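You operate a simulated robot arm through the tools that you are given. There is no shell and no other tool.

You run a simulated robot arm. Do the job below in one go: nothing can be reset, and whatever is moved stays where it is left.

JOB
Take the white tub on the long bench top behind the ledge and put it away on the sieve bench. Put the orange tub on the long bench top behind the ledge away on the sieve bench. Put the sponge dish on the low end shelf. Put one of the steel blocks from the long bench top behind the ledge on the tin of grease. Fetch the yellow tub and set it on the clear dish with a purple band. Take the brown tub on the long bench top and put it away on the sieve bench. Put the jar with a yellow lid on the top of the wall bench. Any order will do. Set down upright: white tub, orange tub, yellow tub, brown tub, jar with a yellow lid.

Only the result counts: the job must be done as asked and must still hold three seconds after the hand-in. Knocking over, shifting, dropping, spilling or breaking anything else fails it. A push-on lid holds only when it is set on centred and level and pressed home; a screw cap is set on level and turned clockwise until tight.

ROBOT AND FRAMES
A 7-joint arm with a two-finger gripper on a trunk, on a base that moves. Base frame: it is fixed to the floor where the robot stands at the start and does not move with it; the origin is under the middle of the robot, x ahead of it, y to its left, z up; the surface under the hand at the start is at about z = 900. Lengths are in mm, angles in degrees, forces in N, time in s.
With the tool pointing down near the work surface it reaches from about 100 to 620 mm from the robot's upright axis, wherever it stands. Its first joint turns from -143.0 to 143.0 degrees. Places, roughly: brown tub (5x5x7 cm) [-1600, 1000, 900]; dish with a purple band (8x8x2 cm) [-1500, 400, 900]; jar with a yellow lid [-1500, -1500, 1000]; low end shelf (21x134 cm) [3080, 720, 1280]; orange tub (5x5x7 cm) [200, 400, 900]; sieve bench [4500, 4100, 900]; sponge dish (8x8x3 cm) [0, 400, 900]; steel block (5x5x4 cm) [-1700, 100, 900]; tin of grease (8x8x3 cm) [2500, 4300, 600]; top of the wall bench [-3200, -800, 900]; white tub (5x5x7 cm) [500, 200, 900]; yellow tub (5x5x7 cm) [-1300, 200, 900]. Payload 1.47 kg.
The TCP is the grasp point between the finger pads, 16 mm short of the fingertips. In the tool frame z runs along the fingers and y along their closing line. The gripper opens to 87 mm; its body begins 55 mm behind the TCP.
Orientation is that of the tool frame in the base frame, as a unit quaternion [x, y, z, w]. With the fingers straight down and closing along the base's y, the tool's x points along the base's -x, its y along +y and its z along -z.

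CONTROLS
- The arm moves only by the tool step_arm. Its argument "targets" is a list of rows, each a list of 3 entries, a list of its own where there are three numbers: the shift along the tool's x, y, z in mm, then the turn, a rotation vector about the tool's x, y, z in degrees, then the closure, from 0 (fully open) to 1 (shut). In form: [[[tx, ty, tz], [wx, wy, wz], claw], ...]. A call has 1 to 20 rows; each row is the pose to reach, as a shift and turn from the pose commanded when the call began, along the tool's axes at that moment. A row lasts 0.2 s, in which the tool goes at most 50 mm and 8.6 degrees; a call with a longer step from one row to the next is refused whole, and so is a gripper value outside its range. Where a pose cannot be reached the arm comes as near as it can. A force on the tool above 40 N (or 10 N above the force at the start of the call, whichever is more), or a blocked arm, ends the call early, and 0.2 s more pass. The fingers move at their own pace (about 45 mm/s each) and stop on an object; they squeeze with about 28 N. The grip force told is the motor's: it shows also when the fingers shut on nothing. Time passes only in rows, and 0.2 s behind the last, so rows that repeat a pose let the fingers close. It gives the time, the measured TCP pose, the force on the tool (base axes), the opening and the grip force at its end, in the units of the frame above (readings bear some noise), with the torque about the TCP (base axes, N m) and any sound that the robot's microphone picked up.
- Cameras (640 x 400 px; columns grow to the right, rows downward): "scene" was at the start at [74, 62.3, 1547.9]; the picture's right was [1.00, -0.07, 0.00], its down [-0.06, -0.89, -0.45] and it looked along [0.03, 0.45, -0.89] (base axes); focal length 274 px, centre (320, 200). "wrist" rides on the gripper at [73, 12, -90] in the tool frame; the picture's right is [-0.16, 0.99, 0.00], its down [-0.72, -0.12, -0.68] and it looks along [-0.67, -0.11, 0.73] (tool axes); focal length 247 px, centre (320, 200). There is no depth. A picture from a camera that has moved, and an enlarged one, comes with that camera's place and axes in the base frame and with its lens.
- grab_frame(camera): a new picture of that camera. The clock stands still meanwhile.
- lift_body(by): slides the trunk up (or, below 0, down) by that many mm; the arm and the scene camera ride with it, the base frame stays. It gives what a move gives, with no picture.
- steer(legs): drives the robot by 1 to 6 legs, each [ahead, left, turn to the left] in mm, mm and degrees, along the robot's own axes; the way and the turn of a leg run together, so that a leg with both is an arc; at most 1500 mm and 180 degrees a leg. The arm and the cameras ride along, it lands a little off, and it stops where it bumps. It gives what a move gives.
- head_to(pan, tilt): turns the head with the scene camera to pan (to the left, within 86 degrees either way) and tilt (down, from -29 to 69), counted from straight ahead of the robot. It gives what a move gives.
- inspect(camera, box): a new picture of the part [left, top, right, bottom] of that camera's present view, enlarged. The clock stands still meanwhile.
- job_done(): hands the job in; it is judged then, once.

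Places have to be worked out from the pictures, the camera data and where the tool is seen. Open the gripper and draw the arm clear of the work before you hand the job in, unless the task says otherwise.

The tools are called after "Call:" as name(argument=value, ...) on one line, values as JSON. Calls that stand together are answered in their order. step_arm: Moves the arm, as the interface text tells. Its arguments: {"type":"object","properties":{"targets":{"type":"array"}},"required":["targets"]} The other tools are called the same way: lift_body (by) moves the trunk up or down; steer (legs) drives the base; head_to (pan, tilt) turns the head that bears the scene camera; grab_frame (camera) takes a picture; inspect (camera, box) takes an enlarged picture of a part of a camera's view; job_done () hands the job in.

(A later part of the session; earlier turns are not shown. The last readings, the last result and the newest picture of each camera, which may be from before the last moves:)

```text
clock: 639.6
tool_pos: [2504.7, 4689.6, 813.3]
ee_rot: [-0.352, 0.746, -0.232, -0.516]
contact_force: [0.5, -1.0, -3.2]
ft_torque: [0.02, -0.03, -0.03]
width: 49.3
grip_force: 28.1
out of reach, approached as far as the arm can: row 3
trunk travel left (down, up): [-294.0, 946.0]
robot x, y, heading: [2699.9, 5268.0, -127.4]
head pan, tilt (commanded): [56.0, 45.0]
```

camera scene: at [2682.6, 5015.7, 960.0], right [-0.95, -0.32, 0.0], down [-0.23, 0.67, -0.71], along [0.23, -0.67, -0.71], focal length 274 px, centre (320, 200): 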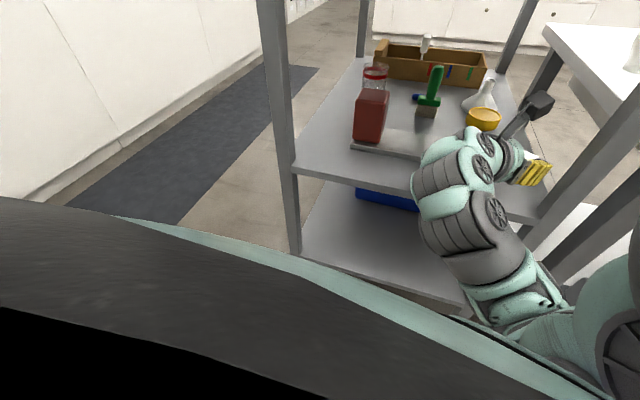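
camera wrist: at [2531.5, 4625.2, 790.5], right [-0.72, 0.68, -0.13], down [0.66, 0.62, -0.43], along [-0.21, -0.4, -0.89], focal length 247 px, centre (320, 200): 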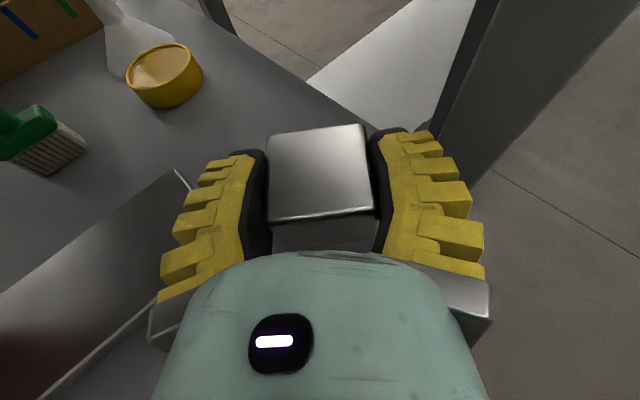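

The arm came up 122 mm. Now I lower the trunk by 141 mm to bring the block to z ≈ 672 and look at both views.

Call:
lift_body(by=-141)

Call:
grab_frame(camera="wrist")

Call:
grab_frame(camera="scene")

```text
clock: 641.2
tool_pos: [2505.2, 4690.5, 670.9]
ee_rot: [-0.352, 0.746, -0.232, -0.515]
contact_force: [0.1, 0.3, -3.4]
ft_torque: [0.02, -0.01, 0.0]
width: 49.5
grip_force: 27.6
trunk travel left (down, up): [-153.0, 1087.0]
robot x, y, heading: [2699.1, 5269.8, -127.1]
head pan, tilt (commanded): [56.0, 45.0]
```

```text
taken
camera wrist: at [2534.4, 4741.6, 770.5], right [-0.72, 0.68, -0.13], down [0.66, 0.61, -0.43], along [-0.21, -0.4, -0.89], focal length 247 px, centre (320, 200)
```

wrist: 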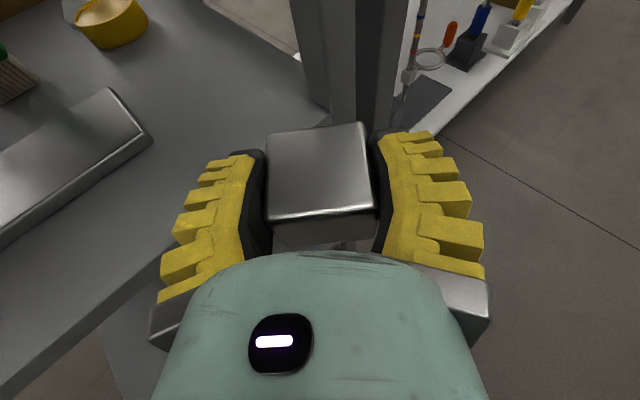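

```text
taken
camera scene: at [2683.2, 5135.7, 819.1], right [-0.95, -0.32, 0.0], down [-0.23, 0.67, -0.71], along [0.23, -0.67, -0.71], focal length 274 px, centre (320, 200)
```

scene: 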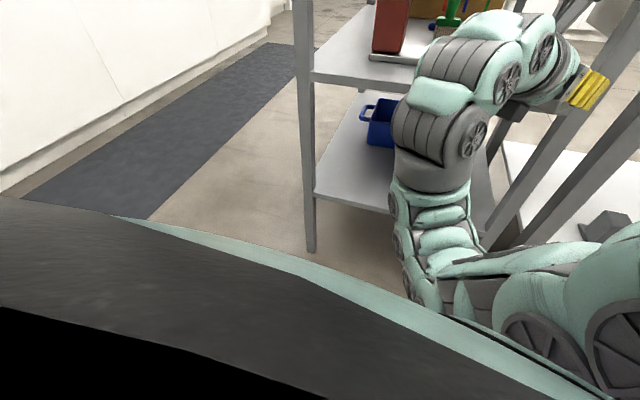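

The forearm now runs almost straight back toward the robot at z ≈ 750, which suits the narrow gap even better. I drive in 200 mm and check.

Call:
steer(legs=[[159, 121, 0]])

Call:
grab_frame(camera="wrist")

Call:
grab_frame(camera="scene")

```text
clock: 642.9
tool_pos: [2503.9, 4493.2, 670.7]
ee_rot: [-0.352, 0.746, -0.231, -0.515]
contact_force: [-0.7, 0.7, -2.7]
ft_torque: [-0.01, -0.03, 0.03]
width: 49.4
grip_force: 27.7
trunk travel left (down, up): [-153.0, 1087.0]
robot x, y, heading: [2697.0, 5067.1, -127.5]
head pan, tilt (commanded): [56.0, 45.0]
```

```text
taken
camera wrist: at [2533.4, 4543.8, 769.7], right [-0.72, 0.68, -0.13], down [0.66, 0.62, -0.43], along [-0.21, -0.4, -0.89], focal length 247 px, centre (320, 200)
```

wrist: 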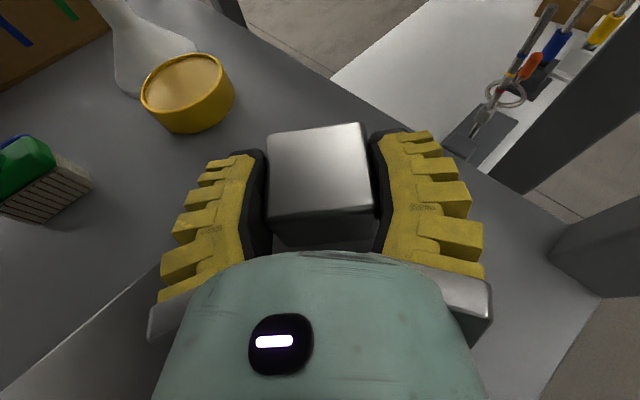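

```text
taken
camera scene: at [2682.3, 4937.9, 818.9], right [-0.95, -0.32, 0.0], down [-0.23, 0.67, -0.71], along [0.23, -0.67, -0.71], focal length 274 px, centre (320, 200)
```

scene: 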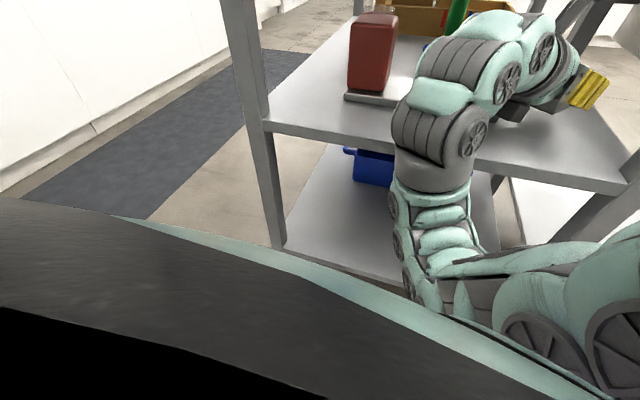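

Clear so far. I enlarge the tin again for its centre.

Call:
inspect(camera="wrist", box=[110, 30, 270, 150])

```text
3.33 times, centred on (190, 90) of wrist
camera zoom: at [2533.4, 4543.8, 769.7], right [-0.72, 0.68, -0.13], down [0.66, 0.62, -0.43], along [-0.21, -0.4, -0.89], focal length 823 px, centre (753, 567)
```

zoom: 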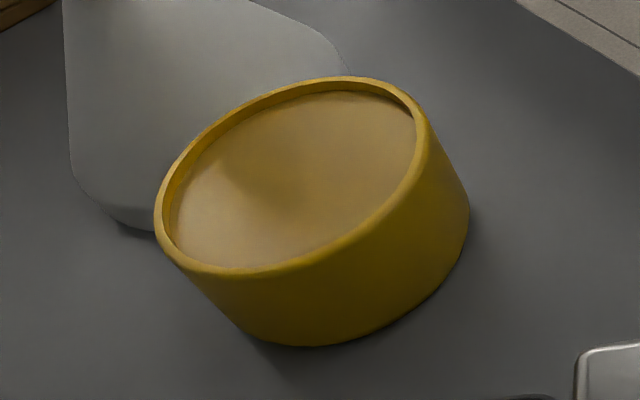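

The tin's centre is (2505.6, 4296) and its rim at z ≈ 629. I raise 4 mm for clearance and drive the remaining 197 mm.

Call:
lift_body(by=4)

Call:
steer(legs=[[116, 91, 0]])

Call:
grab_frame(camera="wrist")

Call:
grab_frame(camera="scene")

```text
clock: 643.4
tool_pos: [2505.1, 4492.5, 673.3]
ee_rot: [-0.352, 0.747, -0.231, -0.515]
contact_force: [-0.4, 0.4, -2.7]
ft_torque: [0.02, -0.02, 0.02]
width: 49.4
grip_force: 28.2
trunk travel left (down, up): [-157.0, 1083.0]
robot x, y, heading: [2697.3, 5071.7, -127.4]
head pan, tilt (commanded): [56.0, 45.0]
```

```text
clock: 644.5
tool_pos: [2502.5, 4470.5, 663.0]
ee_rot: [-0.354, 0.744, -0.23, -0.518]
contact_force: [0.1, 10.6, 22.0]
ft_torque: [1.66, -1.53, 0.66]
width: 49.4
grip_force: 28.0
trunk travel left (down, up): [-157.0, 1083.0]
robot x, y, heading: [2698.1, 5005.9, -127.0]
head pan, tilt (commanded): [56.0, 45.0]
stopped in leg 1: the force on the tool passed its limit at 44 N (the readings are from after the stop); the commanded pose is now the measured one
```

```text
taken
camera wrist: at [2532.0, 4520.4, 761.8], right [-0.72, 0.68, -0.12], down [0.66, 0.62, -0.44], along [-0.22, -0.4, -0.89], focal length 247 px, centre (320, 200)
```

wrist: 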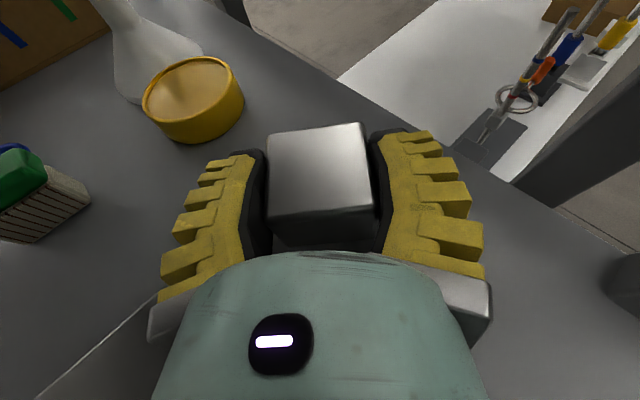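

```text
taken
camera scene: at [2679.3, 4909.5, 817.5], right [-0.95, -0.32, -0.01], down [-0.23, 0.7, -0.68], along [0.23, -0.64, -0.73], focal length 274 px, centre (320, 200)
```

scene: 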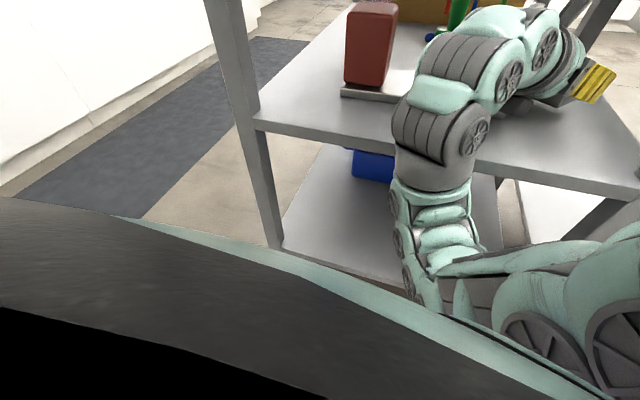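

Contact stopped the drive: the tool is pushed up and back (22 N up, 11 N toward +y), with the contact near the gripper's underside about 110 mm behind the TCP. I back off right away by the 66 mm just driven.

Call:
steer(legs=[[-53, -40, 0]])

Call:
grab_frame(camera="scene")

Call:
grab_frame(camera="wrist")

```text
clock: 645.5
tool_pos: [2506.4, 4482.6, 684.8]
ee_rot: [-0.345, 0.741, -0.243, -0.522]
contact_force: [0.1, -0.5, -1.9]
ft_torque: [0.0, -0.01, 0.01]
width: 49.5
grip_force: 27.5
trunk travel left (down, up): [-157.0, 1083.0]
robot x, y, heading: [2701.3, 5064.8, -127.1]
head pan, tilt (commanded): [56.0, 45.0]
```

```text
taken
camera scene: at [2682.6, 4928.3, 823.4], right [-0.95, -0.32, 0.0], down [-0.23, 0.67, -0.71], along [0.23, -0.67, -0.71], focal length 274 px, centre (320, 200)
```

scene: 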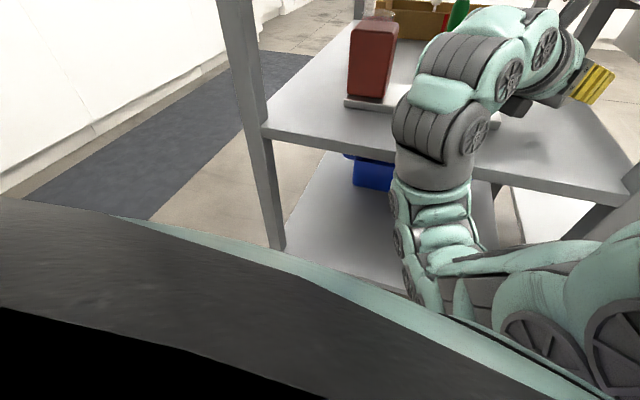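

```text
taken
camera wrist: at [2535.1, 4535.7, 782.0], right [-0.72, 0.68, -0.15], down [0.66, 0.6, -0.45], along [-0.22, -0.42, -0.88], focal length 247 px, centre (320, 200)
```

wrist: 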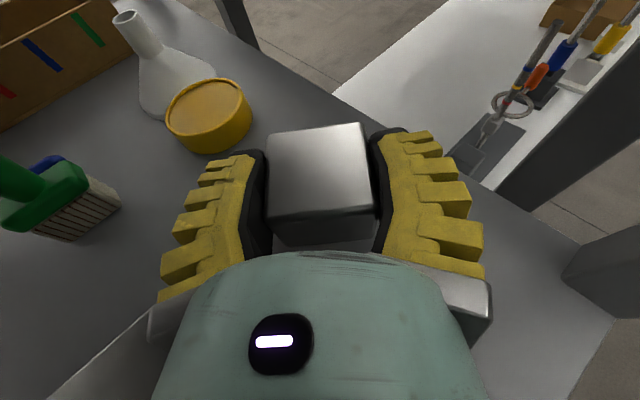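

The raise had flipped the elbow downward, so the forearm hit the shelf's back edge (nothing on the shelf seems displaced). I back out fully first.

Call:
steer(legs=[[-160, -121, 0]])

Call:
grab_frame(camera="scene")

Call:
inspect(camera="scene", box=[300, 0, 560, 180])

```text
clock: 647.1
tool_pos: [2507.6, 4685.9, 683.5]
ee_rot: [-0.344, 0.742, -0.242, -0.522]
contact_force: [0.7, -0.9, -2.4]
ft_torque: [0.0, -0.04, 0.01]
width: 49.5
grip_force: 27.4
trunk travel left (down, up): [-157.0, 1083.0]
robot x, y, heading: [2700.1, 5264.8, -127.3]
head pan, tilt (commanded): [56.0, 45.0]
```

```text
taken
camera scene: at [2684.2, 5132.2, 823.2], right [-0.95, -0.32, 0.0], down [-0.23, 0.67, -0.71], along [0.23, -0.67, -0.71], focal length 274 px, centre (320, 200)
```

scene: 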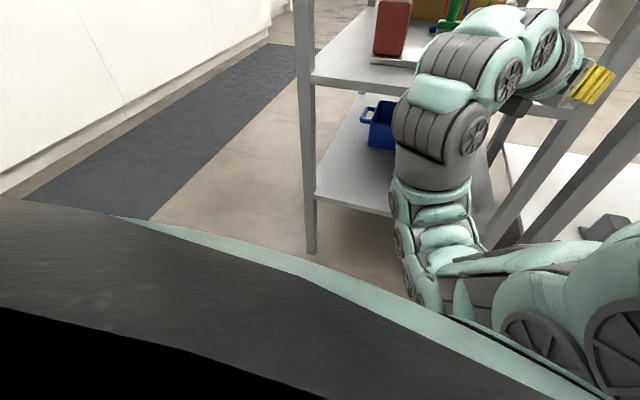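

```text
2.22 times, centred on (430, 90) of scene
camera zoom: at [2684.2, 5132.2, 823.2], right [-0.95, -0.32, 0.0], down [-0.23, 0.67, -0.71], along [0.23, -0.67, -0.71], focal length 608 px, centre (76, 444)
```

zoom: 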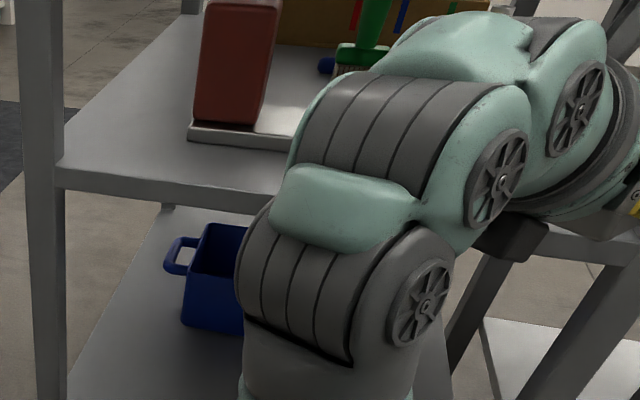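

Cart and things look unmoved. I back off 80 mm more, raise the trunk by 190 mm, and then lower the arm by the same relative amount while stretching it 75 mm and correcting the pitch, so the forearm should become level.

Call:
steer(legs=[[-64, -48, 0]])

Call:
lift_body(by=190)

Call:
step_arm(targets=[[[-36, 0, 13], [0, -0.7, 0], 0.6], [[-72, 0, 26], [0, -1.45, 0], 0.6], [[-108, 0, 39], [0, -1.45, 0], 0.6], [[-144, 0, 52], [0, -1.45, 0], 0.6], [[-179, 0, 64], [0, -1.45, 0], 0.6]])

Call:
grab_frame(camera="scene")

```text
clock: 648.2
tool_pos: [2509.0, 4763.7, 684.1]
ee_rot: [-0.346, 0.741, -0.244, -0.522]
contact_force: [-0.6, 0.2, -2.5]
ft_torque: [-0.01, 0.01, -0.02]
width: 49.5
grip_force: 27.7
trunk travel left (down, up): [-157.0, 1083.0]
robot x, y, heading: [2701.8, 5345.4, -127.1]
head pan, tilt (commanded): [56.0, 45.0]
```

```text
clock: 650.3
tool_pos: [2508.1, 4765.9, 873.3]
ee_rot: [-0.346, 0.741, -0.243, -0.521]
contact_force: [-0.3, -0.4, -3.0]
ft_torque: [-0.01, 0.01, 0.01]
width: 49.5
grip_force: 27.8
trunk travel left (down, up): [-347.0, 893.0]
robot x, y, heading: [2705.5, 5343.9, -127.2]
head pan, tilt (commanded): [56.0, 45.0]
```

```text
clock: 651.5
tool_pos: [2505.6, 4768.5, 681.3]
ee_rot: [-0.349, 0.748, -0.238, -0.512]
contact_force: [0.0, -0.5, -2.3]
ft_torque: [0.05, -0.01, -0.02]
width: 49.6
grip_force: 28.0
trunk travel left (down, up): [-347.0, 893.0]
robot x, y, heading: [2702.0, 5343.6, -127.1]
head pan, tilt (commanded): [56.0, 45.0]
```

```text
taken
camera scene: at [2684.1, 5212.7, 1013.0], right [-0.95, -0.32, 0.0], down [-0.23, 0.67, -0.71], along [0.23, -0.67, -0.71], focal length 274 px, centre (320, 200)
```

scene: 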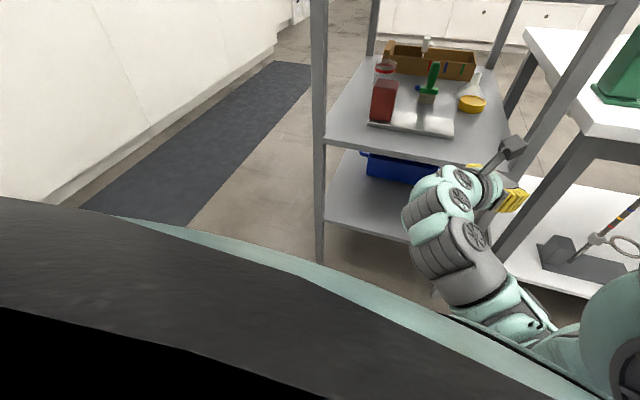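

The elbow has gone back to the right side, with the forearm passing rather close to the cart's corner post. A position in between should be best, so I raise the arm by 90 mm, lower the trunk by 90 mm and look.

Call:
step_arm(targets=[[[42, 0, -16], [0, 0, 0], 0.6], [[84, 0, -33], [0, 0, 0], 0.6]])

Call:
lift_body(by=-90)

Call:
grab_frame(camera="scene")

```text
clock: 652.1
tool_pos: [2508.2, 4766.4, 775.6]
ee_rot: [-0.349, 0.748, -0.238, -0.512]
contact_force: [0.1, 0.0, -2.6]
ft_torque: [0.02, 0.01, 0.01]
width: 49.4
grip_force: 28.2
trunk travel left (down, up): [-347.0, 893.0]
robot x, y, heading: [2701.4, 5348.5, -127.0]
head pan, tilt (commanded): [56.0, 45.0]
```

```text
clock: 653.3
tool_pos: [2505.1, 4765.4, 685.0]
ee_rot: [-0.348, 0.748, -0.238, -0.513]
contact_force: [-1.0, 0.0, -2.9]
ft_torque: [-0.02, 0.05, -0.02]
width: 49.4
grip_force: 28.1
trunk travel left (down, up): [-257.0, 983.0]
robot x, y, heading: [2695.6, 5341.9, -127.4]
head pan, tilt (commanded): [56.0, 45.0]
```

```text
taken
camera scene: at [2684.4, 5212.2, 923.1], right [-0.95, -0.32, 0.0], down [-0.23, 0.67, -0.71], along [0.23, -0.67, -0.71], focal length 274 px, centre (320, 200)
```

scene: 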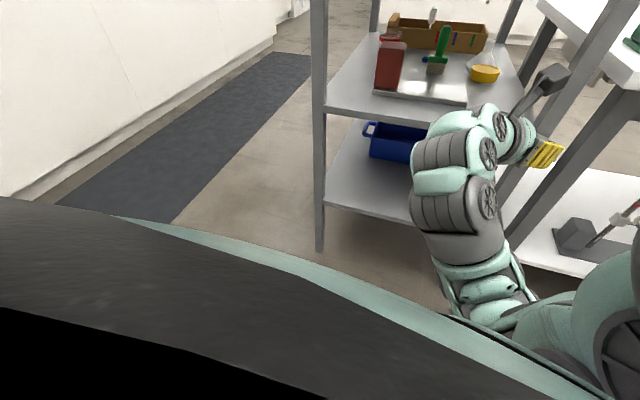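

Now the forearm runs nearly level and straight out the back of the cart. I drive in 250 mm and check forces and views.

Call:
steer(legs=[[199, 151, 0]])

Call:
grab_frame(camera="scene")

Call:
grab_frame(camera="wrist")

```text
clock: 655.1
tool_pos: [2502.2, 4520.6, 684.0]
ee_rot: [-0.348, 0.75, -0.235, -0.512]
contact_force: [-0.4, 0.8, -1.8]
ft_torque: [0.01, 0.0, 0.0]
width: 49.2
grip_force: 28.0
trunk travel left (down, up): [-257.0, 983.0]
robot x, y, heading: [2693.2, 5102.7, -127.3]
head pan, tilt (commanded): [56.0, 45.0]
```

```text
taken
camera scene: at [2681.5, 4966.3, 923.0], right [-0.95, -0.32, 0.0], down [-0.23, 0.67, -0.71], along [0.23, -0.67, -0.71], focal length 274 px, centre (320, 200)
```

scene: 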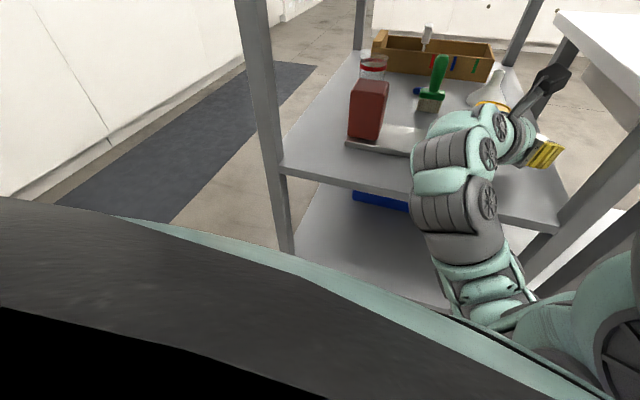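

```text
taken
camera wrist: at [2529.7, 4572.3, 783.4], right [-0.72, 0.68, -0.14], down [0.67, 0.61, -0.43], along [-0.2, -0.4, -0.89], focal length 247 px, centre (320, 200)
```

wrist: 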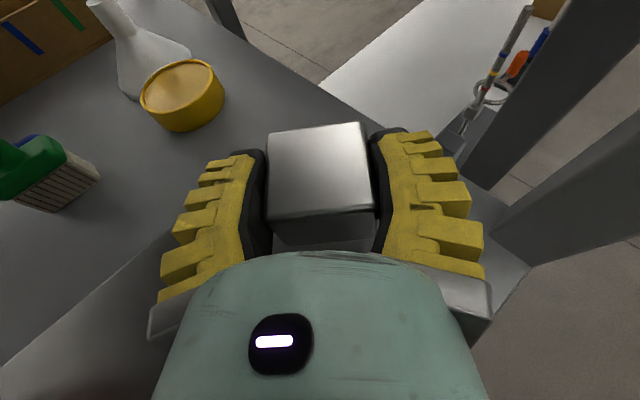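

No contact. I measure the tin again from here.

Call:
inspect(camera="wrist", box=[100, 30, 260, 150])

```text
3.33 times, centred on (180, 90) of wrist
camera zoom: at [2529.7, 4572.3, 783.4], right [-0.72, 0.68, -0.14], down [0.67, 0.61, -0.43], along [-0.2, -0.4, -0.89], focal length 823 px, centre (787, 567)
```

zoom: 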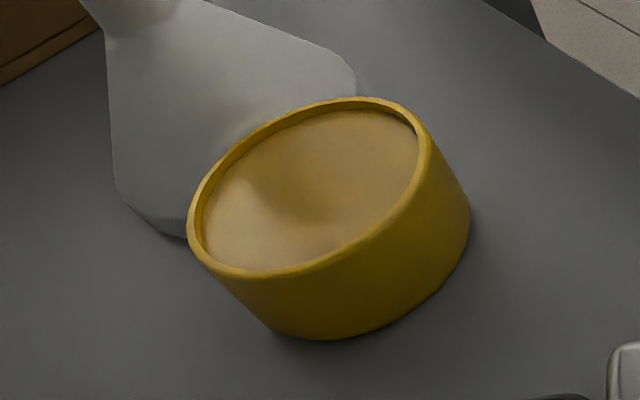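

Tin centre (2506, 4299). I drive 160 mm of the remaining 222 mm and check again.

Call:
steer(legs=[[126, 99, 0]])

Call:
grab_frame(camera="wrist")

Call:
grab_frame(camera="scene")

```text
clock: 656.2
tool_pos: [2492.3, 4456.6, 676.4]
ee_rot: [-0.351, 0.75, -0.231, -0.511]
contact_force: [2.5, 0.4, -3.6]
ft_torque: [-0.04, 0.03, -0.12]
width: 49.4
grip_force: 27.7
trunk travel left (down, up): [-257.0, 983.0]
robot x, y, heading: [2696.5, 5020.0, -127.6]
head pan, tilt (commanded): [56.0, 45.0]
stopped in leg 1: the robot was blocked; the commanded pose is now the measured one
```

```text
taken
camera wrist: at [2519.8, 4507.7, 776.9], right [-0.72, 0.69, -0.13], down [0.67, 0.61, -0.42], along [-0.21, -0.39, -0.9], focal length 247 px, centre (320, 200)
```

wrist: 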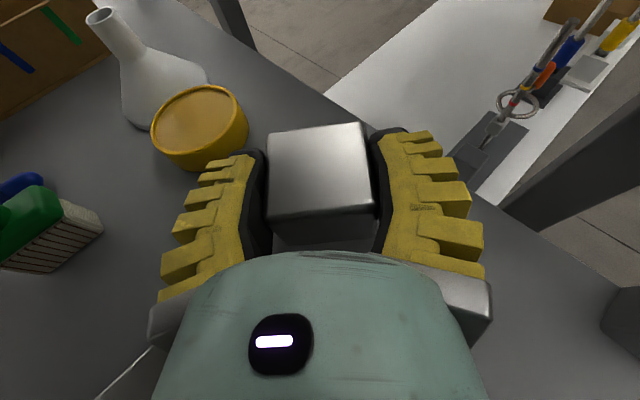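

```text
taken
camera scene: at [2674.3, 4899.1, 920.6], right [-0.95, -0.31, 0.0], down [-0.23, 0.68, -0.7], along [0.22, -0.66, -0.72], focal length 274 px, centre (320, 200)
```

scene: 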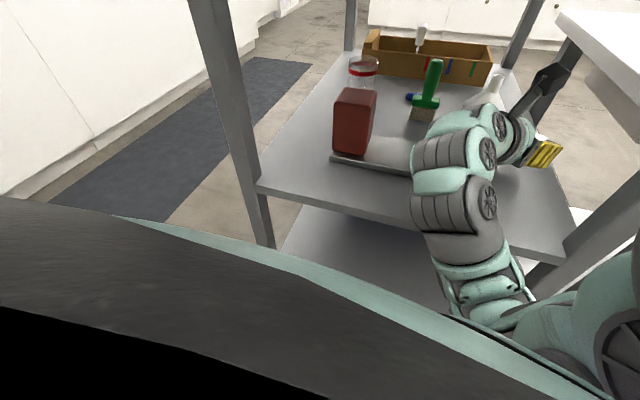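

Blocked again at the same base position, with no force on the tool, so an arm link near the elbow hangs against the cart. The arm is folded too much; it should be stretched so that its links lie level. I back out 330 mm first.

Call:
steer(legs=[[-262, -201, 0]])

Call:
grab_frame(camera="scene")

```text
clock: 658.4
tool_pos: [2499.2, 4769.2, 683.9]
ee_rot: [-0.347, 0.749, -0.237, -0.513]
contact_force: [-0.2, 0.1, -2.4]
ft_torque: [0.01, -0.01, -0.01]
width: 49.2
grip_force: 27.6
trunk travel left (down, up): [-257.0, 983.0]
robot x, y, heading: [2697.0, 5345.0, -127.4]
head pan, tilt (commanded): [56.0, 45.0]
```

```text
taken
camera scene: at [2679.8, 5212.8, 923.1], right [-0.95, -0.32, 0.0], down [-0.22, 0.67, -0.71], along [0.22, -0.67, -0.71], focal length 274 px, centre (320, 200)
```

scene: 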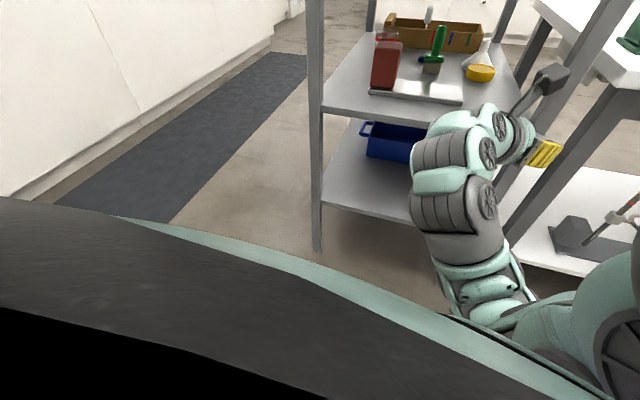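

The cart is unmoved. I back away a little more and stretch the arm outward by 180 mm, then look at its shape.

Call:
steer(legs=[[-238, -19, 0]])

Call:
step_arm(targets=[[[16.3, 0, 42], [0, 0, 0], 0.6], [[32.6, 0, 84], [0, 0, 0], 0.6], [[48.9, 0, 126], [0, 0, 0], 0.6], [[65.2, 0, 168], [0, 0, 0], 0.6]])

Call:
grab_frame(camera="scene")

```text
clock: 660.2
tool_pos: [2633.4, 4968.4, 684.5]
ee_rot: [-0.349, 0.747, -0.239, -0.512]
contact_force: [0.2, 0.4, -2.0]
ft_torque: [0.01, -0.04, -0.03]
width: 49.3
grip_force: 27.6
trunk travel left (down, up): [-257.0, 983.0]
robot x, y, heading: [2826.2, 5544.9, -127.0]
head pan, tilt (commanded): [56.0, 45.0]
```

```text
clock: 661.2
tool_pos: [2515.1, 4828.2, 683.9]
ee_rot: [-0.348, 0.748, -0.239, -0.512]
contact_force: [-0.2, 0.1, -3.3]
ft_torque: [0.08, -0.03, -0.01]
width: 49.4
grip_force: 28.1
trunk travel left (down, up): [-257.0, 983.0]
robot x, y, heading: [2824.0, 5542.3, -127.1]
head pan, tilt (commanded): [56.0, 45.0]
```

```text
taken
camera scene: at [2810.1, 5413.5, 923.3], right [-0.95, -0.32, 0.0], down [-0.23, 0.67, -0.71], along [0.23, -0.67, -0.71], focal length 274 px, centre (320, 200)
```

scene: 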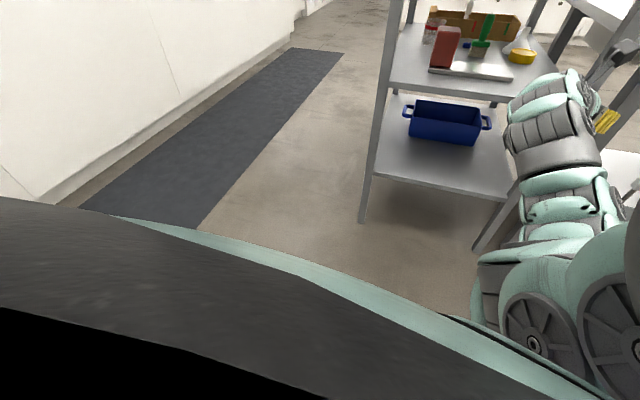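

The stretched arm is now straight and level at z ≈ 765, pointing right out of the cart's back. I drive in 330 mm and check.

Call:
steer(legs=[[267, 193, 0]])

Call:
grab_frame(camera="wrist")

Call:
grab_frame(camera="scene")

```text
clock: 663.4
tool_pos: [2499.0, 4504.1, 683.7]
ee_rot: [-0.346, 0.749, -0.236, -0.513]
contact_force: [-0.1, -0.3, -3.5]
ft_torque: [0.02, -0.03, 0.0]
width: 49.8
grip_force: 28.2
trunk travel left (down, up): [-257.0, 983.0]
robot x, y, heading: [2815.9, 5216.8, -127.7]
head pan, tilt (commanded): [56.0, 45.0]
```

```text
taken
camera wrist: at [2527.7, 4554.8, 782.7], right [-0.71, 0.69, -0.15], down [0.67, 0.61, -0.43], along [-0.21, -0.4, -0.89], focal length 247 px, centre (320, 200)
```

wrist: 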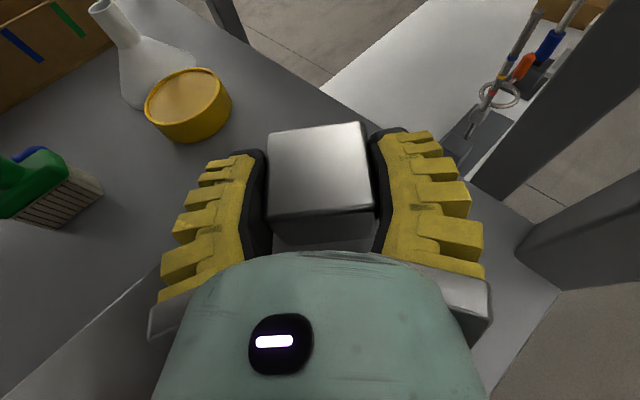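

```text
taken
camera scene: at [2799.4, 5086.0, 923.0], right [-0.95, -0.31, 0.0], down [-0.22, 0.67, -0.71], along [0.22, -0.67, -0.71], focal length 274 px, centre (320, 200)
```

scene: 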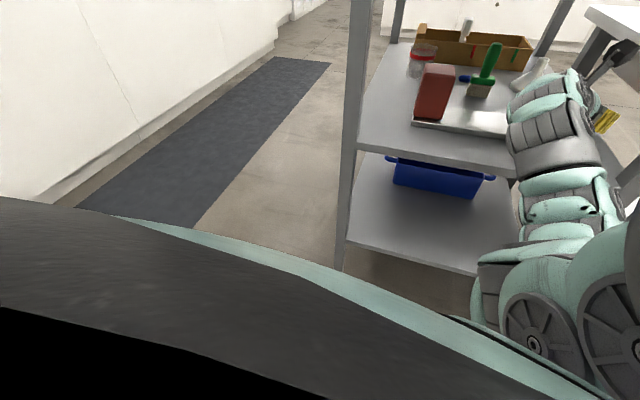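

Still free. I continue 120 mm.

Call:
steer(legs=[[92, 77, 0]])

Call:
grab_frame(camera="wrist")

Call:
grab_frame(camera="scene")

```text
clock: 664.6
tool_pos: [2505.3, 4384.1, 682.8]
ee_rot: [-0.346, 0.75, -0.235, -0.513]
contact_force: [-0.1, -0.6, -2.1]
ft_torque: [0.01, 0.0, -0.02]
width: 49.4
grip_force: 27.9
trunk travel left (down, up): [-257.0, 983.0]
robot x, y, heading: [2824.9, 5093.1, -127.5]
head pan, tilt (commanded): [56.0, 45.0]
```

```text
taken
camera wrist: at [2533.2, 4435.2, 782.3], right [-0.71, 0.68, -0.15], down [0.67, 0.61, -0.43], along [-0.2, -0.4, -0.89], focal length 247 px, centre (320, 200)
```

wrist: 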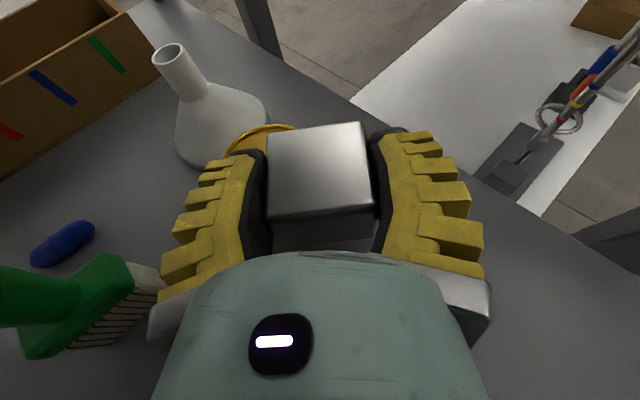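

```text
taken
camera scene: at [2804.3, 4966.6, 922.9], right [-0.95, -0.32, 0.0], down [-0.22, 0.67, -0.71], along [0.22, -0.67, -0.71], focal length 274 px, centre (320, 200)
```

scene: 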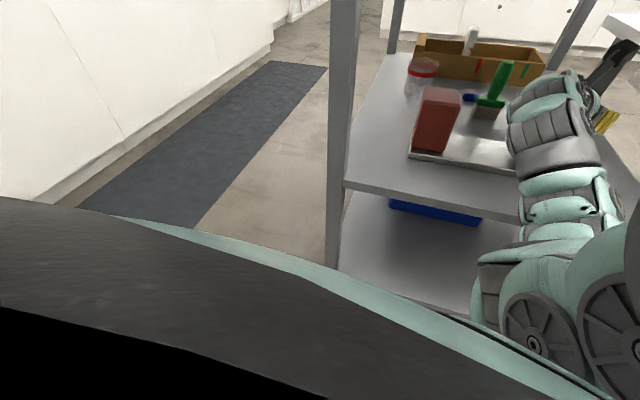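

Everything is clear, with the brush about 35 mm beside the gripper's path. I drive the last 85 mm so the block comes above the tin.

Call:
steer(legs=[[66, 52, 0]])

Call:
grab_frame(camera="wrist")

Call:
inspect(camera="wrist", box=[180, 90, 460, 270])

```text
clock: 665.7
tool_pos: [2516.3, 4313.6, 681.0]
ee_rot: [-0.348, 0.749, -0.238, -0.511]
contact_force: [-0.3, 0.7, -2.3]
ft_torque: [0.06, 0.02, -0.01]
width: 49.4
grip_force: 27.6
trunk travel left (down, up): [-257.0, 983.0]
robot x, y, heading: [2821.7, 5026.7, -127.0]
head pan, tilt (commanded): [56.0, 45.0]
stopped in leg 1: the robot was blocked; the commanded pose is now the measured one
```

```text
taken
camera wrist: at [2544.2, 4364.3, 779.9], right [-0.72, 0.68, -0.15], down [0.67, 0.61, -0.43], along [-0.2, -0.4, -0.89], focal length 247 px, centre (320, 200)
```

wrist: 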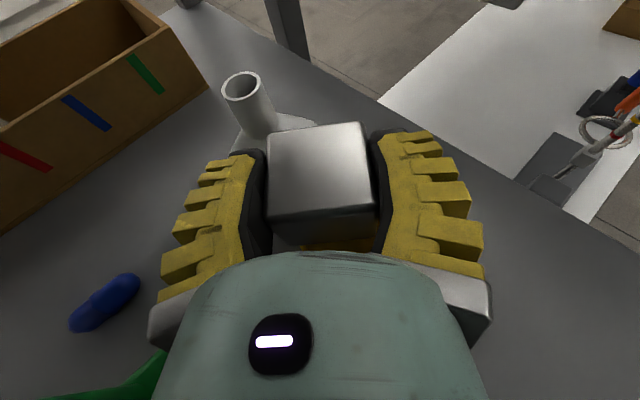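

```text
2.22 times, centred on (320, 180) of wrist
camera zoom: at [2544.2, 4364.3, 779.9], right [-0.72, 0.68, -0.15], down [0.67, 0.61, -0.43], along [-0.2, -0.4, -0.89], focal length 549 px, centre (320, 244)
```

zoom: 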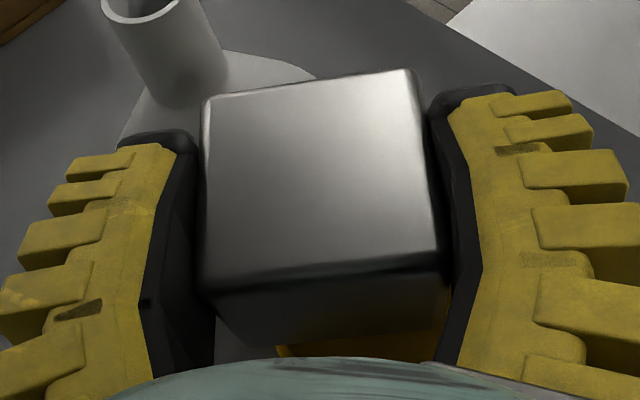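

The base was blocked again at the same distance: its corner meets the cart, only 18 mm short of the goal. I ease the base back 6 mm and reach the remaining bit with the arm itself.

Call:
steer(legs=[[-5, -4, 0]])

Call:
step_arm(targets=[[[4, -2.8, 10.3], [0, 0, 0], 0.6], [[8.1, -5.7, 20.7], [0, 0, 0], 0.6], [[8.1, -5.7, 20.7], [0, 0, 0], 0.6]])

Call:
grab_frame(camera="wrist")

Call:
grab_frame(camera="scene")

```text
clock: 666.5
tool_pos: [2511.6, 4313.6, 685.5]
ee_rot: [-0.347, 0.747, -0.239, -0.514]
contact_force: [-0.7, -1.1, -3.0]
ft_torque: [-0.01, 0.03, 0.04]
width: 49.4
grip_force: 28.0
trunk travel left (down, up): [-257.0, 983.0]
robot x, y, heading: [2826.2, 5030.7, -127.6]
head pan, tilt (commanded): [56.0, 45.0]
```

```text
clock: 667.3
tool_pos: [2499.7, 4295.2, 685.6]
ee_rot: [-0.347, 0.748, -0.238, -0.514]
contact_force: [0.6, 0.4, -2.6]
ft_torque: [0.01, -0.02, 0.0]
width: 49.5
grip_force: 28.2
trunk travel left (down, up): [-257.0, 983.0]
robot x, y, heading: [2822.2, 5030.4, -127.4]
head pan, tilt (commanded): [56.0, 45.0]
```

```text
taken
camera wrist: at [2528.0, 4346.0, 784.3], right [-0.72, 0.68, -0.15], down [0.67, 0.61, -0.43], along [-0.2, -0.41, -0.89], focal length 247 px, centre (320, 200)
```

wrist: 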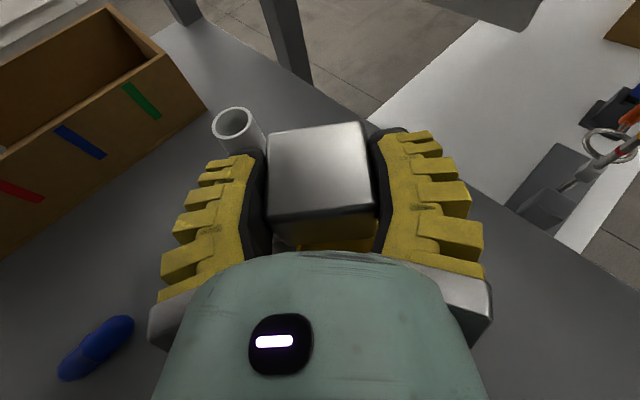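

```text
taken
camera scene: at [2806.4, 4899.4, 923.0], right [-0.95, -0.32, 0.0], down [-0.23, 0.67, -0.71], along [0.23, -0.67, -0.71], focal length 274 px, centre (320, 200)
```

scene: 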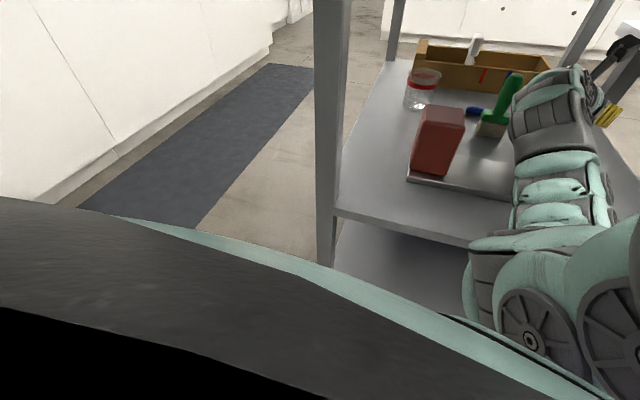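

The block is almost over the tin's centre. A small correction of 7 mm back, then I lower the trunk by 20 mm.

Call:
step_arm(targets=[[[-2.5, -2.4, -6.5], [0, 0, 0], 0.6], [[-2.5, -2.4, -6.5], [0, 0, 0], 0.6]])

Call:
lift_body(by=-20)

Call:
inspect(camera="wrist", box=[180, 90, 460, 270])

```text
clock: 667.9
tool_pos: [2506.4, 4297.5, 684.6]
ee_rot: [-0.347, 0.748, -0.238, -0.514]
contact_force: [0.0, 0.3, -2.5]
ft_torque: [-0.03, 0.01, -0.01]
width: 49.3
grip_force: 27.9
trunk travel left (down, up): [-257.0, 983.0]
robot x, y, heading: [2825.7, 5031.9, -127.2]
head pan, tilt (commanded): [56.0, 45.0]
```

```text
clock: 668.5
tool_pos: [2506.2, 4296.2, 670.6]
ee_rot: [-0.345, 0.744, -0.242, -0.518]
contact_force: [-0.4, -2.6, 24.3]
ft_torque: [0.02, 0.03, 0.03]
width: 49.9
grip_force: 28.4
trunk travel left (down, up): [-237.0, 1003.0]
robot x, y, heading: [2824.8, 5029.4, -127.8]
head pan, tilt (commanded): [56.0, 45.0]
```

```text
2.22 times, centred on (320, 180) of wrist
camera zoom: at [2534.0, 4349.3, 769.2], right [-0.72, 0.68, -0.15], down [0.66, 0.6, -0.44], along [-0.21, -0.42, -0.88], focal length 549 px, centre (320, 244)
```

zoom: 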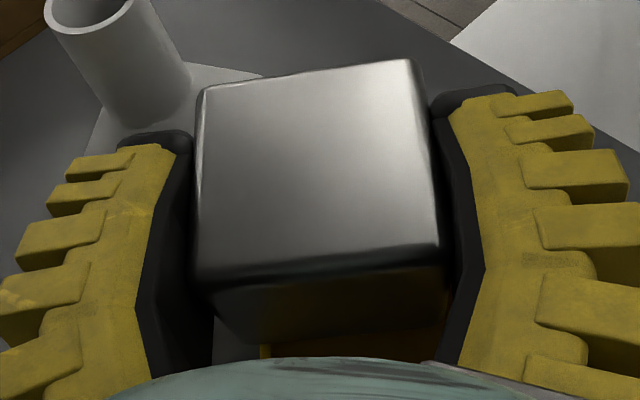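

The block touches the tin (24 N up, no torque, so it sits centrally) at TCP z ≈ 671. I ease up 5 mm to reduce the force.

Call:
lift_body(by=5)

```text
clock: 669.1
tool_pos: [2504.8, 4298.8, 671.7]
ee_rot: [-0.348, 0.748, -0.238, -0.512]
contact_force: [0.0, -4.0, 12.6]
ft_torque: [-0.17, 0.2, 0.09]
width: 49.5
grip_force: 27.6
trunk travel left (down, up): [-242.0, 998.0]
robot x, y, heading: [2823.0, 5031.1, -127.5]
head pan, tilt (commanded): [56.0, 45.0]
```

Still 12.6 N; another 1.5 mm up, then I open the fingers slowly.

Call:
lift_body(by=1.5)

Call:
step_arm(targets=[[[0, 0, 0], [0, 0, 0], 0.45], [[0, 0, 0], [0, 0, 0], 0.38], [[0, 0, 0], [0, 0, 0], 0.3], [[0, 0, 0], [0, 0, 0], 0.2], [[0, 0, 0], [0, 0, 0], 0.1], [[0, 0, 0], [0, 0, 0], 0], [[0, 0, 0], [0, 0, 0], 0]])

Call:
grab_frame(camera="wrist")

```text
clock: 669.6
tool_pos: [2506.5, 4295.8, 669.5]
ee_rot: [-0.347, 0.748, -0.238, -0.513]
contact_force: [1.1, -1.6, 3.8]
ft_torque: [-0.09, 0.08, 0.03]
width: 49.5
grip_force: 28.0
trunk travel left (down, up): [-244.0, 996.0]
robot x, y, heading: [2820.6, 5031.1, -127.2]
head pan, tilt (commanded): [56.0, 45.0]
```

```text
clock: 671.2
tool_pos: [2505.1, 4297.5, 672.2]
ee_rot: [-0.347, 0.748, -0.239, -0.513]
contact_force: [1.0, -0.3, 0.1]
ft_torque: [0.01, 0.03, 0.06]
width: 86.9
grip_force: 0.0
trunk travel left (down, up): [-244.0, 996.0]
robot x, y, heading: [2822.8, 5030.3, -127.3]
head pan, tilt (commanded): [56.0, 45.0]
```

```text
taken
camera wrist: at [2534.0, 4349.4, 771.2], right [-0.72, 0.68, -0.15], down [0.67, 0.61, -0.43], along [-0.2, -0.41, -0.89], focal length 247 px, centre (320, 200)
```

wrist: 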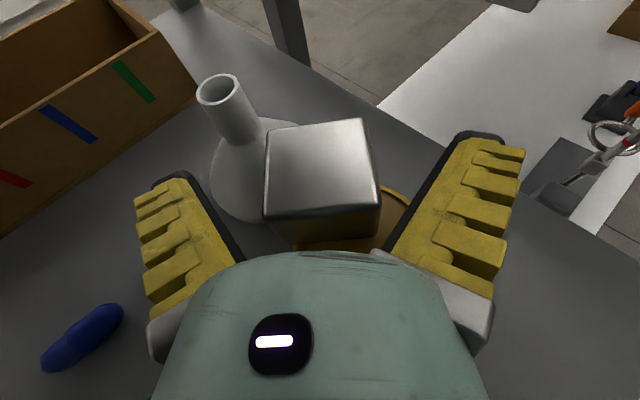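

The block is released and rests on the tin. I enlarge to check how centrally it sits.

Call:
inspect(camera="wrist", box=[200, 90, 440, 260])

```text
2.35 times, centred on (320, 175) of wrist
camera zoom: at [2534.0, 4349.4, 771.2], right [-0.72, 0.68, -0.15], down [0.67, 0.61, -0.43], along [-0.2, -0.41, -0.89], focal length 581 px, centre (320, 259)
```

zoom: 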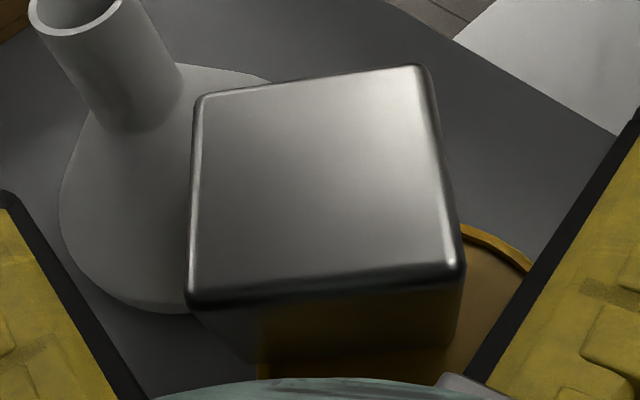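

The block sits about 22 mm off the tin's centre: the rim is at z ≈ 640, higher than I assumed, and the tin's centre is really at (2510, 4319). The fingers are still around the block, so I grip it again.

Call:
step_arm(targets=[[[0, 0, 0], [0, 0, 0], 0.2], [[0, 0, 0], [0, 0, 0], 0.35], [[0, 0, 0], [0, 0, 0], 0.5], [[0, 0, 0], [0, 0, 0], 0.6], [[0, 0, 0], [0, 0, 0], 0.6]])

Call:
lift_body(by=14)

Call:
grab_frame(camera="wrist")

```text
clock: 672.4
tool_pos: [2506.1, 4296.8, 672.6]
ee_rot: [-0.347, 0.747, -0.239, -0.514]
contact_force: [-1.1, 0.6, 0.2]
ft_torque: [-0.03, 0.02, -0.01]
width: 49.7
grip_force: 28.1
trunk travel left (down, up): [-244.0, 996.0]
robot x, y, heading: [2822.1, 5032.0, -127.3]
head pan, tilt (commanded): [56.0, 45.0]
```

```text
clock: 673.0
tool_pos: [2507.8, 4298.8, 686.7]
ee_rot: [-0.347, 0.748, -0.238, -0.513]
contact_force: [0.3, -0.2, -2.7]
ft_torque: [0.04, 0.01, 0.0]
width: 49.7
grip_force: 28.1
trunk travel left (down, up): [-258.0, 982.0]
robot x, y, heading: [2822.9, 5032.0, -127.4]
head pan, tilt (commanded): [56.0, 45.0]
```

```text
taken
camera wrist: at [2534.1, 4349.7, 784.7], right [-0.72, 0.68, -0.15], down [0.67, 0.61, -0.43], along [-0.2, -0.41, -0.89], focal length 247 px, centre (320, 200)
```

wrist: 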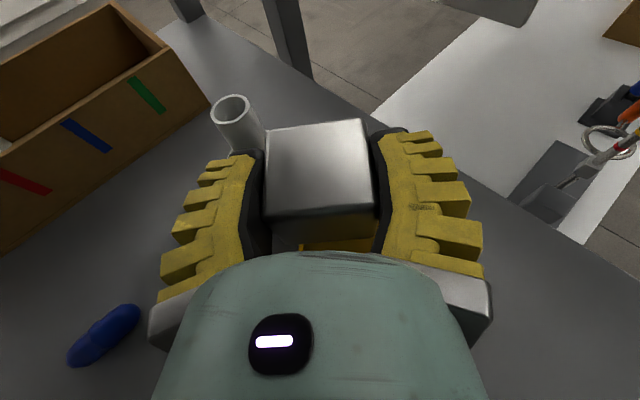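

Lifted again. I move it 22 mm toward the tin's centre with the arm, then lower in small steps.

Call:
step_arm(targets=[[[-3.5, 5.5, -9], [0, 0, 0], 0.6], [[-7, 11.1, -18.1], [0, 0, 0], 0.6], [[-7, 11.1, -18.1], [0, 0, 0], 0.6]])

Call:
lift_body(by=-10)

Call:
lift_body(by=-3)

```text
clock: 673.8
tool_pos: [2511.2, 4320.4, 685.9]
ee_rot: [-0.346, 0.748, -0.238, -0.514]
contact_force: [-0.5, 0.4, -2.4]
ft_torque: [0.03, -0.05, -0.02]
width: 49.8
grip_force: 27.9
trunk travel left (down, up): [-258.0, 982.0]
robot x, y, heading: [2823.7, 5032.4, -127.5]
head pan, tilt (commanded): [56.0, 45.0]
```

```text
clock: 674.4
tool_pos: [2510.8, 4319.9, 676.9]
ee_rot: [-0.347, 0.747, -0.239, -0.514]
contact_force: [1.1, -0.1, -2.3]
ft_torque: [0.01, -0.03, 0.02]
width: 49.7
grip_force: 27.6
trunk travel left (down, up): [-248.0, 992.0]
robot x, y, heading: [2820.8, 5031.7, -127.7]
head pan, tilt (commanded): [56.0, 45.0]
```

```text
clock: 674.9
tool_pos: [2511.5, 4320.7, 674.6]
ee_rot: [-0.347, 0.748, -0.238, -0.514]
contact_force: [0.7, 0.2, -2.4]
ft_torque: [0.04, 0.01, 0.02]
width: 49.7
grip_force: 27.4
trunk travel left (down, up): [-245.0, 995.0]
robot x, y, heading: [2823.3, 5032.5, -127.4]
head pan, tilt (commanded): [56.0, 45.0]
```

Call:
lift_body(by=-3)

Call:
lift_body(by=-2)

```text
clock: 675.4
tool_pos: [2510.7, 4319.2, 671.9]
ee_rot: [-0.346, 0.747, -0.239, -0.515]
contact_force: [1.6, 2.5, 5.7]
ft_torque: [0.11, -0.08, -0.01]
width: 49.7
grip_force: 28.1
trunk travel left (down, up): [-242.0, 998.0]
robot x, y, heading: [2822.9, 5034.5, -127.5]
head pan, tilt (commanded): [56.0, 45.0]
```

```text
clock: 675.9
tool_pos: [2509.7, 4319.8, 672.3]
ee_rot: [-0.345, 0.745, -0.24, -0.517]
contact_force: [1.4, 2.2, 19.3]
ft_torque: [0.24, -0.17, 0.0]
width: 49.7
grip_force: 28.3
trunk travel left (down, up): [-240.0, 1000.0]
robot x, y, heading: [2825.2, 5031.0, -127.2]
head pan, tilt (commanded): [56.0, 45.0]
```

Contact again at z ≈ 672. I ease up 2 mm and open.

Call:
lift_body(by=2)

Call:
step_arm(targets=[[[0, 0, 0], [0, 0, 0], 0.45], [[0, 0, 0], [0, 0, 0], 0.38], [[0, 0, 0], [0, 0, 0], 0.3], [[0, 0, 0], [0, 0, 0], 0.2], [[0, 0, 0], [0, 0, 0], 0.1], [[0, 0, 0], [0, 0, 0], 0], [[0, 0, 0], [0, 0, 0], 0]])

Call:
inspect(camera="wrist", box=[200, 90, 440, 260])

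```text
clock: 676.5
tool_pos: [2509.4, 4318.4, 671.6]
ee_rot: [-0.347, 0.747, -0.24, -0.514]
contact_force: [-0.5, -5.8, 14.7]
ft_torque: [-0.26, 0.16, 0.07]
width: 49.3
grip_force: 27.7
trunk travel left (down, up): [-242.0, 998.0]
robot x, y, heading: [2824.7, 5032.9, -127.4]
head pan, tilt (commanded): [56.0, 45.0]
```

```text
clock: 678.1
tool_pos: [2510.9, 4319.7, 670.1]
ee_rot: [-0.347, 0.747, -0.239, -0.514]
contact_force: [0.3, 0.5, 0.3]
ft_torque: [0.0, -0.03, -0.01]
width: 87.1
grip_force: 0.1
trunk travel left (down, up): [-242.0, 998.0]
robot x, y, heading: [2825.4, 5031.5, -127.4]
head pan, tilt (commanded): [56.0, 45.0]
```

```text
2.35 times, centred on (320, 175) of wrist
camera zoom: at [2538.4, 4371.5, 769.7], right [-0.72, 0.68, -0.15], down [0.67, 0.61, -0.43], along [-0.2, -0.41, -0.89], focal length 581 px, centre (320, 259)
```

zoom: 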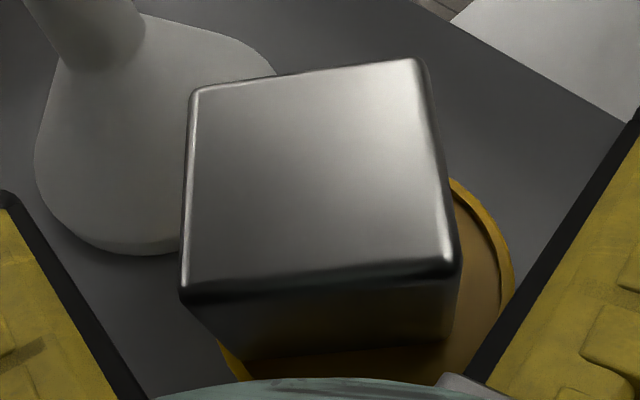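

The block now sits centred on the tin (within about 4 mm). I raise the hand 20 mm, draw it straight back along its own axis by 55 mm and check.

Call:
lift_body(by=20)

Call:
steer(legs=[[-57, 3, 0]])

Call:
grab_frame(camera="wrist")

Call:
grab_frame(camera="scene")

```text
clock: 678.7
tool_pos: [2511.2, 4320.2, 690.5]
ee_rot: [-0.348, 0.747, -0.24, -0.514]
contact_force: [-0.7, 0.2, -0.8]
ft_torque: [-0.02, 0.02, -0.05]
width: 86.9
grip_force: 0.1
trunk travel left (down, up): [-262.0, 978.0]
robot x, y, heading: [2823.9, 5028.5, -127.3]
head pan, tilt (commanded): [56.0, 45.0]
```

```text
clock: 679.7
tool_pos: [2546.7, 4361.8, 691.4]
ee_rot: [-0.346, 0.747, -0.238, -0.515]
contact_force: [0.0, -0.1, 0.4]
ft_torque: [-0.04, 0.03, 0.01]
width: 87.0
grip_force: 0.1
trunk travel left (down, up): [-262.0, 978.0]
robot x, y, heading: [2856.3, 5074.0, -127.5]
head pan, tilt (commanded): [56.0, 45.0]
```

```text
taken
camera wrist: at [2574.3, 4414.1, 790.3], right [-0.72, 0.68, -0.15], down [0.67, 0.61, -0.43], along [-0.2, -0.41, -0.89], focal length 247 px, centre (320, 200)
```

wrist: 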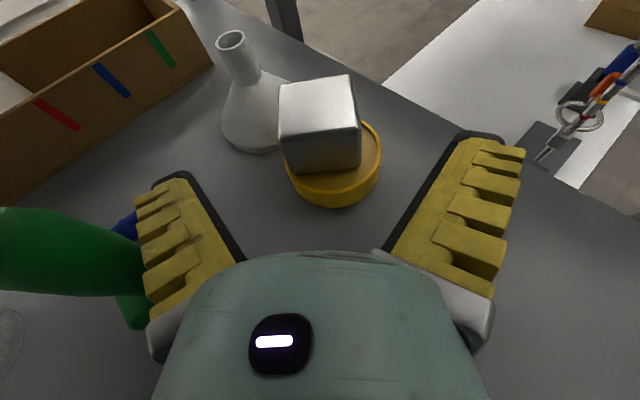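

```text
taken
camera scene: at [2842.5, 4941.3, 927.7], right [-0.95, -0.32, 0.0], down [-0.23, 0.67, -0.71], along [0.23, -0.67, -0.71], focal length 274 px, centre (320, 200)
```

scene: 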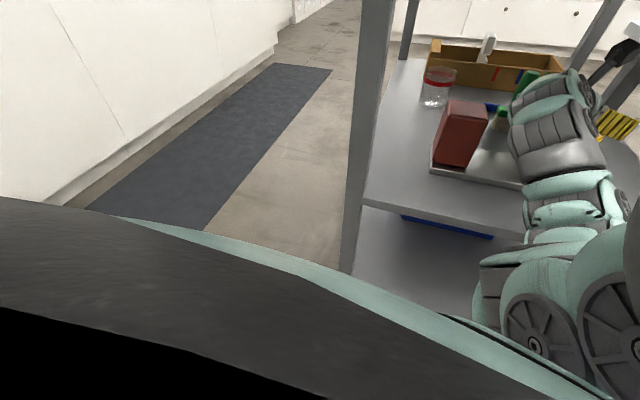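

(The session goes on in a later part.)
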